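You operate a simulated robot arm through the tools that you are given. There is no shell and no other tool. Be economical: measure what you need, move in short steps, check, and stop when the job is done.

Carry out the task below with a simulated robot arm. There is one attempt and no reset: what you move stays moved.

## Task
Pull the washer door open.

Only the result counts: the job must be done as asked and must still hold three seconds after the hand-in. Knocking over, shifting, dropping, spilling or breaking anything else fails it.

## Robot
A 7-joint arm with a two-finger parallel gripper, fixed in place. Base frame: the origin is at the foot of the arm, x ahead of it, y to its left, z up. Readings come in mm, rad, newtons and seconds.
With the tool pointing down near the work surface it reaches from about 240 to 680 mm from the base axis. Its first joint turns from -1.152 to 1.152 rad. Payload 1.57 kg.
The TCP is the grasp point between the finger pads, 30 mm short of the fingertips. In the tool frame z runs along the fingers and y along their closing line. Largest opening 110 mm; finger width 24, thickness 12; the body of the gripper, 48 by 112 mm, starts 78 mm behind the TCP.
Orientation is that of the tool frame in the base frame, as a unit quaternion [x, y, z, w]. With the fingers straight down and closing along the base's y, the tool's x points along the base's -x, its y along +y and its z along -z.

## Interface
- The arm moves only by the tool arm_command. Its argument "plan" is a list of rows, each a list of 3 entries, a list of its own where there are three numbers: the shift along the tool's x, y, z in mm, then the turn, a rotation vector about the tool's x, y, z in rad, then the closure, from 0 (fully open) to 1 (shut). In form: [[[x, y, z], [wx, wy, wz], grip], ...]. A call has 1 to 8 rows; each row shifts and turns the commanded pose from where the row before left it, along the tool's axes as they then stand. A row lasts 0.2 s, in which the tool goes at most 50 mm and 0.15 rad; a call with a longer step from one row to the next is refused whole, and so is a gripper value outside its range. Where a pose cannot be reached the arm comes as near as it can. A force on the tool above 40 N (or 10 N above the force at the start of the call, whichever is more), or a blocked arm, ends the call early, and 0.2 s more pass. The fingers move at their own pace (about 108 mm/s each) and stop on an object; they squeeze with about 37 N. The grip force told is the motor's: it shows also when the fingers shut on nothing. Time passes only in rows, and 0.2 s behind the last, so rows that do not move let the fingers close. It gives the time, the measured TCP pose, the force on the tool (base axes), the opening and the grip force at its end, in the units of the frame above (readings bear some noise).
- Cameras (640 x 400 px; columns grow to the right, rows downward): "scene" is fixed at [173.5, -429.6, 1372.8]; the picture's right is [0.42, -0.91, 0.00], its down [-0.76, -0.35, -0.54] and it looks along [0.49, 0.23, -0.84] (base axes); focal length 336 px, centre (320, 200). "wrist" rides on the gripper at [70, 16, -141] in the tool frame; the picture's right is [-0.23, 0.97, 0.00], its down [-0.86, -0.20, -0.48] and it looks along [-0.47, -0.11, 0.88] (tool axes); focal length 222 px, centre (320, 200). There is no depth. A picture from a camera that has moved, and an enlarged one, comes with that camera's place and axes in the base frame and with its lens.
- get_image(camera): a new picture of that camera. The clock stands still meanwhile.
- zoom(camera, box): a new picture of the part [left, top, right, bottom] of that camera's present view, enlarged. The clock stands still meanwhile.
- hand_in(): hands the job in; it is judged then, once.

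Go step by step. Nothing tells you positions but the pictures and the camera data: compare them with the known pose of the tool, close in by small moves and look again before you grip or let go. The budget is 90 turns and 42 pictures, counting those below and the enlarged ones. Unless the task says otherwise, let go and move clear before handing in, and close with one line.

The tools are called after "Call:" as a command line: name --argument value ..., lists and objects as JSON in quotes. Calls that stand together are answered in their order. arm_command: Moves the arm, as the interface text tells. Its arguments: {"type":"object","properties":{"plan":{"type":"array","items":{"type":"array"}}},"required":["plan"]} The other tools are called the same way: get_image (camera) takes a picture; zoom (camera, box) takes an enlarged picture of a part of a camera's view; hand_in () hands the job in.

At the start:

```text
time_s: 0.0
tool_pos: [346.1, -208.1, 908.2]
tool_rot: [0.0, 1.0, 0.0, 0.0]
contact_force: [-0.3, -0.1, 0.4]
gripper_width: 110.1
gripper_force: 0.1
```

scene: 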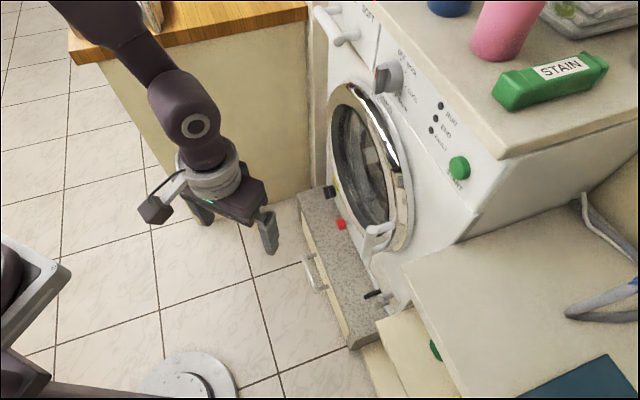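
wrist: 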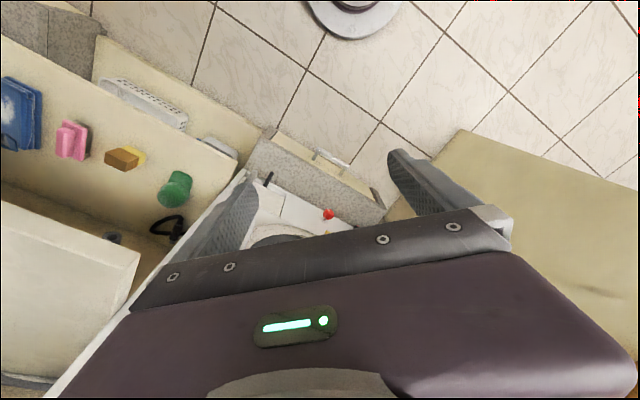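

I see a front-loading washer with a round door and a whitish handle on its near (right) edge. I'll zoom in to look at the details.

Call:
zoom --camera "scene" --box '[290, 60, 450, 320]'

Call:
zoom --camera "scene" --box '[340, 200, 440, 262]'

```text
1.54 times, centred on (370, 190) of scene
camera zoom: at [173.5, -429.6, 1372.8], right [0.42, -0.91, 0.0], down [-0.76, -0.35, -0.54], along [0.49, 0.23, -0.84], focal length 517 px, centre (243, 215)
```

zoom: 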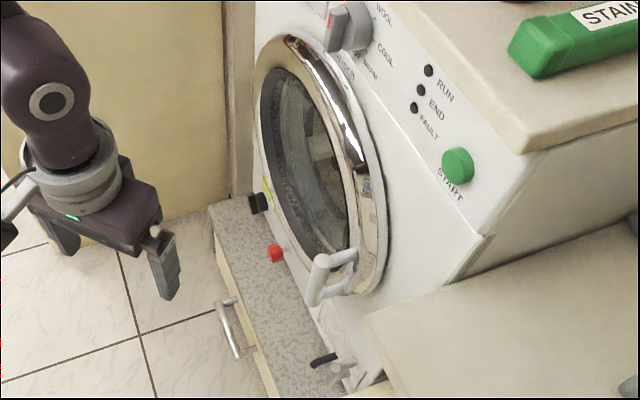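

```text
6.40 times, centred on (390, 231) of scene
camera zoom: at [173.5, -429.6, 1372.8], right [0.42, -0.91, 0.0], down [-0.76, -0.35, -0.54], along [0.49, 0.23, -0.84], focal length 2151 px, centre (-128, 2)
```

zoom: 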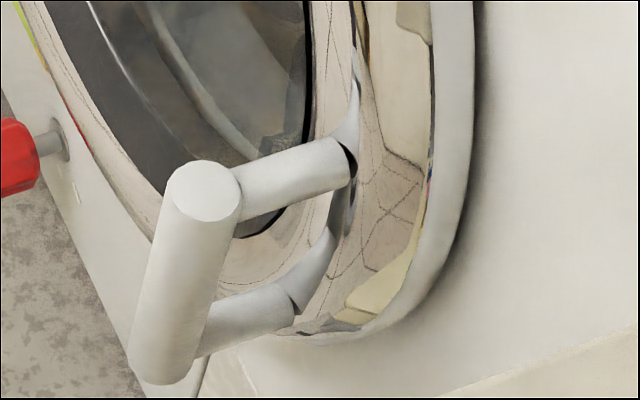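

The washer stands low and is turned about 45° to the base. I'll take a closer wrist view to triangulate.

Call:
zoom --camera "wrist" --box '[220, 120, 420, 250]'

```text
3.08 times, centred on (320, 185) of wrist
camera zoom: at [276.9, -192.9, 1050.3], right [0.23, 0.97, 0.0], down [0.86, -0.2, 0.48], along [0.47, -0.11, -0.88], focal length 684 px, centre (320, 246)
```

zoom: 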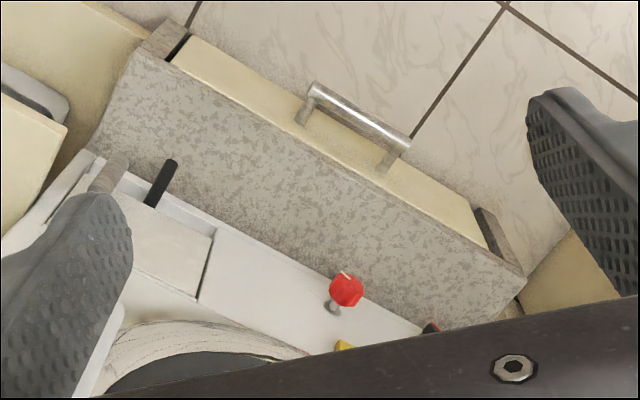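

The washer face runs along about (0.70, 0.71) and its outward normal is about (-0.71, 0.70). I put the handle bar near (530, -386, 657). I'll yaw the tool so it faces the door, then look.

Call:
arm_command --plan '[[[0, 0, 0], [0, 0, 0.13], 0], [[0, 0, 0], [0, 0, 0.13], 0], [[0, 0, 0], [0, 0, 0.13], 0], [[0, 0, 0], [0, 0, 0.13], 0], [[0, 0, 0], [0, 0, 0.13], 0], [[0, 0, 0], [0, 0, 0.13], 0]]'

Call:
get_image --camera "wrist"

```text
time_s: 1.4
tool_pos: [346.5, -207.0, 908.6]
tool_rot: [0.381, 0.924, 0.0, 0.0]
contact_force: [-0.3, 0.2, 0.0]
gripper_width: 110.0
gripper_force: 0.1
```

```text
36 pictures are left
camera wrist: at [308.7, -148.0, 1050.1], right [0.85, 0.53, 0.0], down [0.47, -0.74, 0.48], along [0.25, -0.41, -0.88], focal length 222 px, centre (320, 200)
```

wrist: 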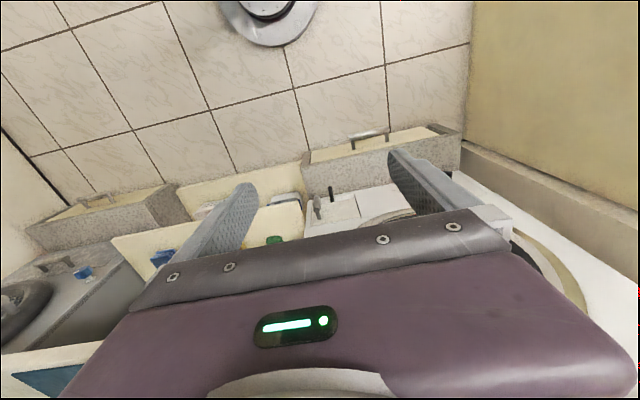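

The tool now faces the washer. I'll move toward the handle at this height, partway, then look.

Call:
arm_command --plan '[[[-40, 0, 0], [0, 0, 0], 0], [[-40, 0, 0], [0, 0, 0], 0], [[-40, 0, 0], [0, 0, 0], 0], [[-40, 0, 0], [0, 0, 0], 0]]'

Call:
get_image --camera "wrist"

Call:
get_image --camera "scene"

```text
time_s: 2.4
tool_pos: [458.4, -323.1, 906.0]
tool_rot: [0.38, 0.925, -0.001, 0.0]
contact_force: [-0.4, 0.2, -0.1]
gripper_width: 110.0
gripper_force: 0.0
```

```text
35 pictures are left
camera wrist: at [420.6, -263.4, 1048.6], right [0.85, 0.53, 0.0], down [0.47, -0.74, 0.48], along [0.25, -0.41, -0.88], focal length 222 px, centre (320, 200)
```

wrist: 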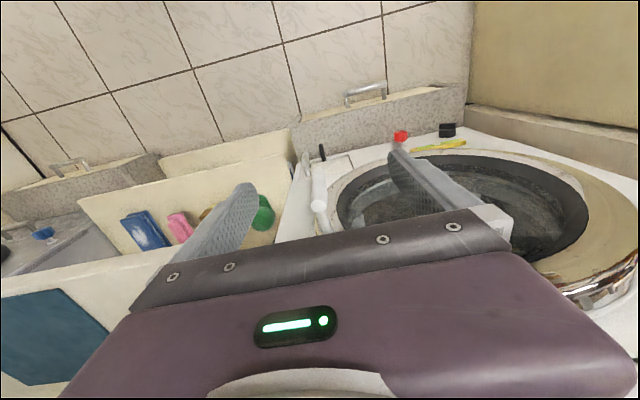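

```text
34 pictures are left
```

scene: 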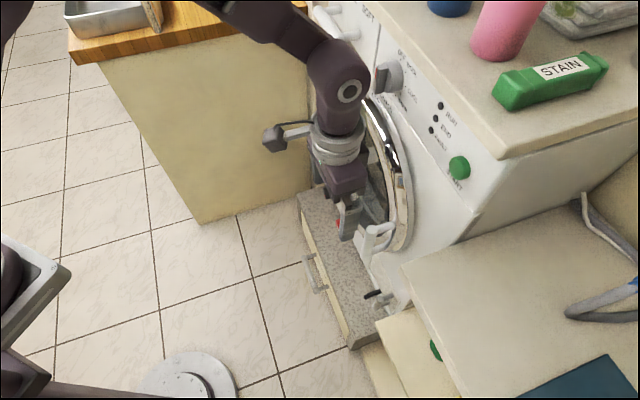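

The handle bar now shows between the fingers. I'll zoom in to triangulate it.

Call:
zoom --camera "wrist" --box '[270, 140, 370, 240]'

```text
4.00 times, centred on (320, 190) of wrist
camera zoom: at [420.6, -263.4, 1048.6], right [0.85, 0.53, 0.0], down [0.47, -0.74, 0.48], along [0.25, -0.41, -0.88], focal length 888 px, centre (320, 240)
```

zoom: 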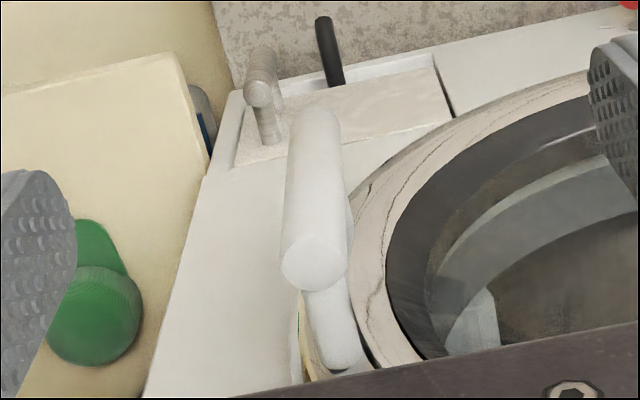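

Triangulation puts the bar top at about (495, -391, 789). The bar is vertical, about 120 mm long and 21 mm thick. I'll go above it and then down to just above its top.

Call:
arm_command --plan '[[[-37, -11.5, 0], [0, 0, 0], 0], [[-37, -11.5, 0], [0, 0, 0], 0], [[0, 0, 35], [0, 0, 0], 0], [[0, 0, 40], [0, 0, 0], 0], [[0, 0, 0], [0, 0, 0], 0]]'

Call:
get_image --camera "wrist"

Call:
zoom --camera "scene" --box '[290, 60, 450, 320]'

```text
time_s: 3.6
tool_pos: [498.5, -389.0, 831.2]
tool_rot: [0.38, 0.925, -0.001, 0.0]
contact_force: [0.5, 0.4, 0.4]
gripper_width: 110.0
gripper_force: 0.0
```

```text
32 pictures are left
camera wrist: at [460.3, -328.7, 973.5], right [0.85, 0.53, 0.0], down [0.47, -0.74, 0.48], along [0.25, -0.41, -0.88], focal length 222 px, centre (320, 200)
```

wrist: 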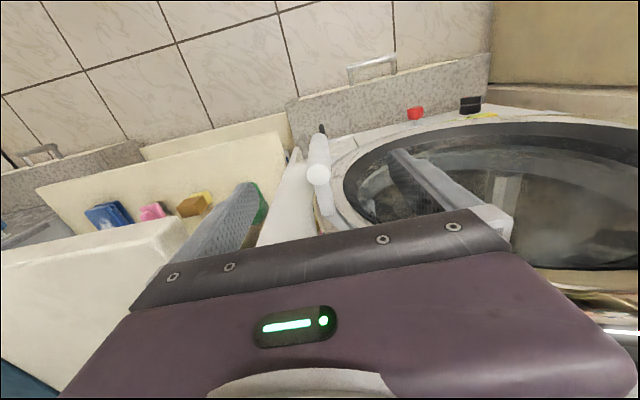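

```text
1.54 times, centred on (370, 190) of scene
camera zoom: at [173.5, -429.6, 1372.8], right [0.42, -0.91, 0.0], down [-0.76, -0.35, -0.54], along [0.49, 0.23, -0.84], focal length 517 px, centre (243, 215)
```

zoom: 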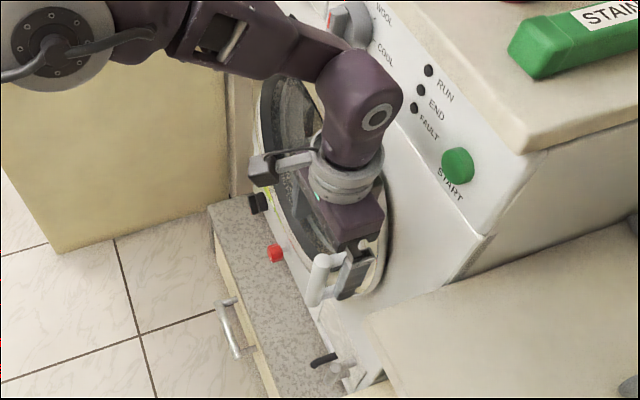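

The bar top sits about centred between the fingers, so I'll correct by -4 mm in tool y. Then I'll descend with the fingers straddling the bar, and close.

Call:
arm_command --plan '[[[-1, -4, 20], [0, 0, 0], 0], [[0, 0, 30], [0, 0, 0], 0], [[0, 0, 27], [0, 0, 0], 0], [[0, 0, 0], [0, 0, 0], 0]]'

Call:
get_image --camera "wrist"

```text
time_s: 4.6
tool_pos: [495.5, -392.0, 755.5]
tool_rot: [0.38, 0.925, 0.0, 0.0]
contact_force: [-0.6, -0.4, -0.5]
gripper_width: 110.0
gripper_force: 0.1
```

```text
30 pictures are left
camera wrist: at [458.4, -331.8, 898.1], right [0.85, 0.53, 0.0], down [0.47, -0.74, 0.48], along [0.26, -0.41, -0.88], focal length 222 px, centre (320, 200)
```

wrist: 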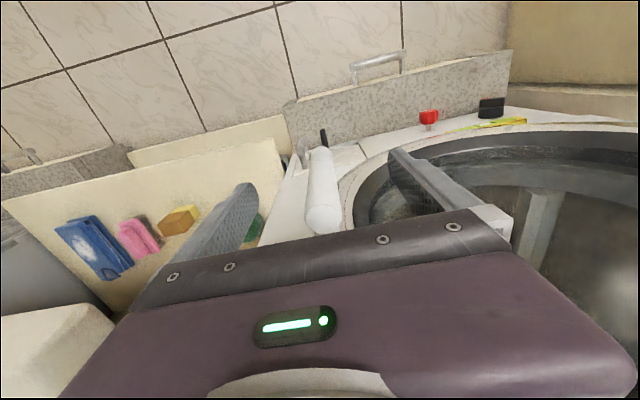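

The bar is between the fingers, so I'll close.

Call:
arm_command --plan '[[[0, 0, 0], [0, 0, 0], 1], [[0, 0, 0], [0, 0, 0], 1], [[0, 0, 0], [0, 0, 0], 1]]'

Call:
zoom --camera "scene" --box '[290, 60, 450, 320]'

```text
time_s: 5.4
tool_pos: [497.0, -391.2, 756.3]
tool_rot: [0.38, 0.925, 0.0, 0.0]
contact_force: [5.7, 5.3, -0.4]
gripper_width: 23.9
gripper_force: 36.2
```

```text
1.54 times, centred on (370, 190) of scene
camera zoom: at [173.7, -429.4, 1372.9], right [0.42, -0.91, 0.0], down [-0.76, -0.35, -0.54], along [0.49, 0.23, -0.84], focal length 517 px, centre (243, 215)
```

zoom: 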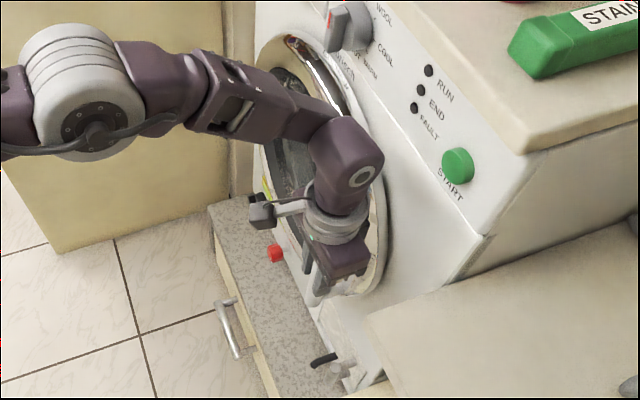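

I have hold of the bar at 24 mm. I take the hinge to be about 355 mm along the face from it, so I'll begin a gentle arc pull.

Call:
arm_command --plan '[[[8, 1.4, 0], [0, 0, 0.022], 1], [[10, 1.8, 0], [0, 0, 0.028], 1], [[10, 1.8, 0], [0, 0, 0.028], 1]]'

```text
time_s: 6.2
tool_pos: [480.8, -366.0, 756.7]
tool_rot: [0.416, 0.91, 0.0, 0.001]
contact_force: [17.3, 10.6, 0.8]
gripper_width: 23.7
gripper_force: 36.2
```

The door is moving. The force pulls toward the hinge, so I'll add some shift in that direction.

Call:
arm_command --plan '[[[10, 5, 0], [0, 0, 0.03], 1], [[14, 6, 0], [0, 0, 0.04], 1], [[14, 5, 0], [0, 0, 0.04], 1]]'

Call:
get_image --camera "scene"

```text
time_s: 7.0
tool_pos: [463.8, -332.4, 756.1]
tool_rot: [0.468, 0.884, -0.002, -0.003]
contact_force: [-26.1, -12.2, 2.3]
gripper_width: 23.9
gripper_force: 36.3
```

```text
28 pictures are left
```

scene: 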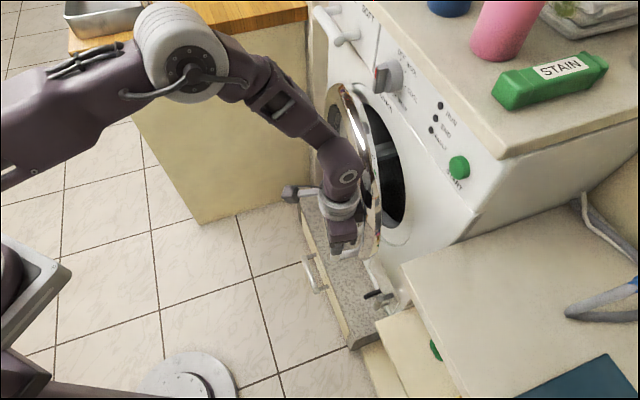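

The door is visibly open by about 12°. I overcorrected, so I'll ease back and continue the arc on a refined hinge near (779, -190).

Call:
arm_command --plan '[[[10, -4, 0], [0, 0, 0.03], 1], [[20.4, 4.2, 0], [0, 0, 0.06], 1], [[20.4, 4.2, 0], [0, 0, 0.06], 1]]'

```text
time_s: 7.8
tool_pos: [443.6, -281.5, 756.9]
tool_rot: [0.532, 0.847, 0.0, -0.001]
contact_force: [-24.2, -8.6, -1.6]
gripper_width: 23.9
gripper_force: 36.3
```

The arc fits the hinge at (793, -179) with R = 364. I'll continue with a small inward correction.

Call:
arm_command --plan '[[[11, -4, 0], [0, 0, 0.03], 1], [[21.5, 4.2, 0], [0, 0, 0.06], 1], [[21.5, 4.2, 0], [0, 0, 0.06], 1], [[21.5, 4.2, 0], [0, 0, 0.06], 1]]'

```text
time_s: 8.9
tool_pos: [427.4, -211.5, 756.9]
tool_rot: [0.614, 0.789, 0.002, 0.005]
contact_force: [7.9, 0.6, -6.8]
gripper_width: 24.2
gripper_force: 36.0
stopped in row 4: the force on the tool passed its limit (the readings are from after the stop); the commanded pose is now the measured one
```

The force limit tripped at the end of that move, so I'll look at the scene before continuing.

Call:
get_image --camera "scene"

Call:
get_image --camera "wrist"

```text
27 pictures are left
```

scene: 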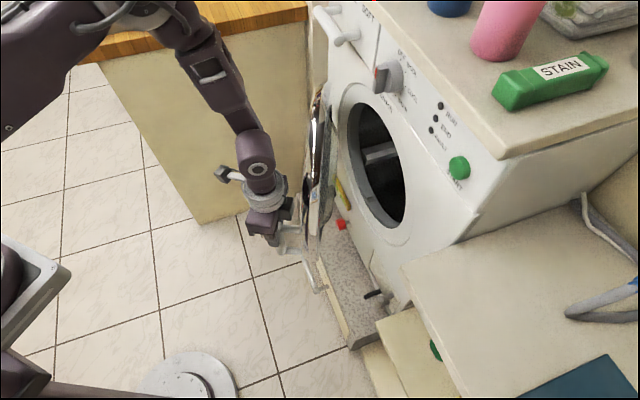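

```text
26 pictures are left
camera wrist: at [426.0, -140.6, 898.7], right [1.0, 0.02, 0.01], down [0.01, -0.88, 0.48], along [0.02, -0.48, -0.88], focal length 222 px, centre (320, 200)
```

wrist: 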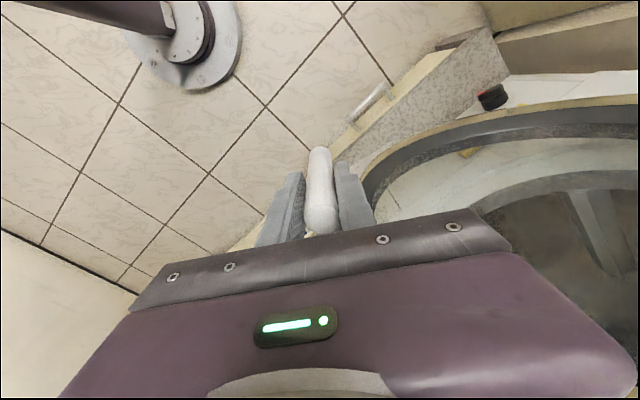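

The door is about 30° open with nothing in the way, and the true radius looks nearer 390. I'll continue the arc with that.

Call:
arm_command --plan '[[[10, 1.4, 0], [0, 0, 0.025], 1], [[19.5, 3, 0], [0, 0, 0.05], 1], [[19.5, 3, 0], [0, 0, 0.05], 1]]'

```text
time_s: 9.7
tool_pos: [424.2, -164.9, 757.2]
tool_rot: [0.663, 0.749, 0.001, 0.005]
contact_force: [11.8, 0.9, -8.0]
gripper_width: 24.0
gripper_force: 35.7
```

The force is low, so I'll carry on.

Call:
arm_command --plan '[[[19.5, 4, 0], [0, 0, 0.05], 1], [[19.5, 3.5, 0], [0, 0, 0.05], 1], [[19.5, 3.5, 0], [0, 0, 0.05], 1], [[19.5, 3.5, 0], [0, 0, 0.05], 1]]'

```text
time_s: 10.6
tool_pos: [428.0, -97.1, 757.4]
tool_rot: [0.722, 0.692, -0.001, -0.002]
contact_force: [-8.6, 1.2, 10.5]
gripper_width: 24.0
gripper_force: 36.2
stopped in row 4: the force on the tool passed its limit (the readings are from after the stop); the commanded pose is now the measured one
```

Call:
arm_command --plan '[[[19, 2.8, 0], [0, 0, 0.05], 1], [[19, 2.8, 0], [0, 0, 0.05], 1], [[19, 2.8, 0], [0, 0, 0.05], 1]]'

Call:
get_image --camera "scene"

```text
time_s: 11.4
tool_pos: [441.9, -38.2, 756.7]
tool_rot: [0.773, 0.635, -0.001, -0.004]
contact_force: [-24.3, 6.7, 22.6]
gripper_width: 24.0
gripper_force: 35.3
```

```text
25 pictures are left
```

scene: 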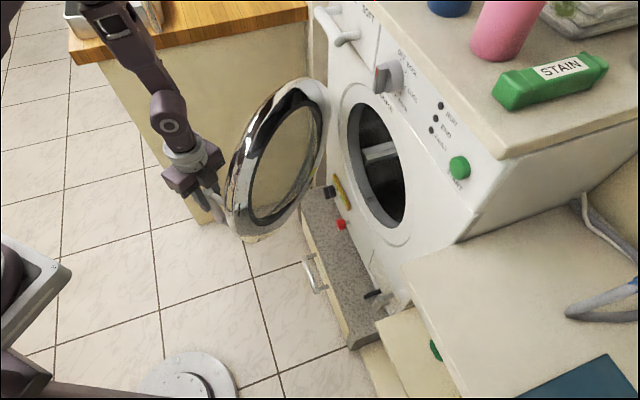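

The door is about 57° open and clear of the cabinet. I'll go a little further, to around 73°.

Call:
arm_command --plan '[[[18, -2, -2], [0, 0, 0.05], 1], [[18, 2.5, 0], [0, 0, 0.05], 1], [[18, 2.5, 0], [0, 0, 0.05], 1], [[18, 2.5, 0], [0, 0, 0.05], 1]]'

```text
time_s: 12.4
tool_pos: [466.8, 28.9, 759.2]
tool_rot: [0.831, 0.556, -0.001, -0.003]
contact_force: [-19.2, 9.0, -21.5]
gripper_width: 23.9
gripper_force: 35.6
```

Call:
arm_command --plan '[[[16, -1, 1], [0, 0, 0.045], 1], [[16, -1, 1], [0, 0, 0.045], 1], [[0, 0, 0], [0, 0, 0], 1]]'

Call:
get_image --camera "scene"

Call:
get_image --camera "wrist"

```text
time_s: 13.2
tool_pos: [478.8, 55.5, 759.2]
tool_rot: [0.856, 0.517, 0.001, 0.001]
contact_force: [-1.3, 0.1, 35.1]
gripper_width: 23.7
gripper_force: 36.1
```

```text
24 pictures are left
```

scene: 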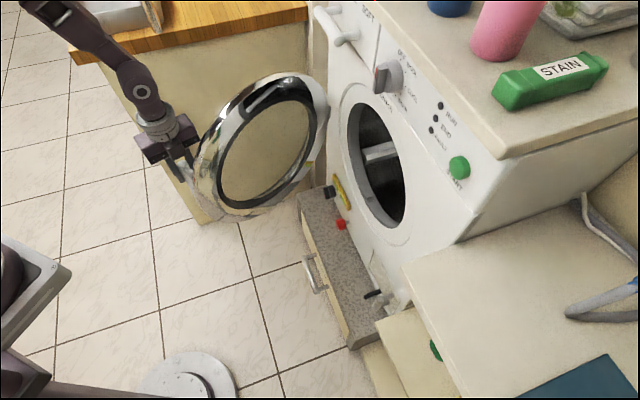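

```text
23 pictures are left
camera wrist: at [527.2, 108.1, 901.4], right [0.76, -0.65, 0.0], down [-0.58, -0.66, 0.48], along [-0.31, -0.36, -0.88], focal length 222 px, centre (320, 200)
```

wrist: 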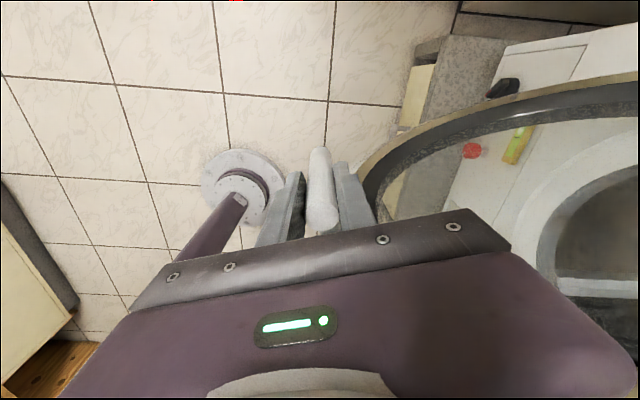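

The door is about 73° open. I'll take off the residual vertical load, open the fingers and rise straight off the bar.

Call:
arm_command --plan '[[[0, 0, -2], [0, 0, 0], 1], [[0, 0, 0], [0, 0, 0], 0.5], [[0, 0, 0], [0, 0, 0], 0.5], [[0, 0, 0], [0, 0, 0], 0.5]]'

Call:
arm_command --plan '[[[0, 0, -10], [0, 0, 0], 0.5], [[0, 0, -30], [0, 0, 0], 0.5], [[0, 0, -35], [0, 0, 0], 0.5], [[0, 0, -35], [0, 0, 0], 0.5], [[0, 0, -30], [0, 0, 0], 0.5]]'

Call:
get_image --camera "scene"

```text
time_s: 14.2
tool_pos: [478.6, 56.2, 760.1]
tool_rot: [0.855, 0.518, 0.0, -0.001]
contact_force: [0.0, 0.4, -0.4]
gripper_width: 54.9
gripper_force: 0.0
```

```text
time_s: 15.4
tool_pos: [481.1, 57.7, 900.3]
tool_rot: [0.856, 0.517, -0.001, -0.001]
contact_force: [0.8, 0.0, -0.9]
gripper_width: 55.2
gripper_force: 0.1
```

```text
22 pictures are left
```

scene: 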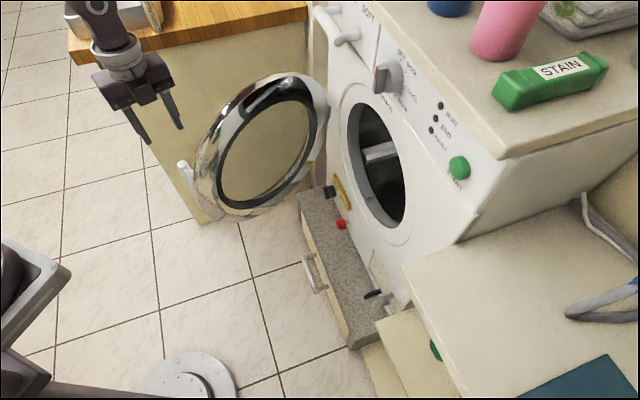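

The door stays open at about 73°, the gripper is clear of it, and nothing else has moved, so I'm handing in.

Call:
hand_in

```text
The job is handed in.
```

I pulled the washer door open to about 73°. It stayed there after I let go and moved clear, and nothing else looks moved in the last picture.
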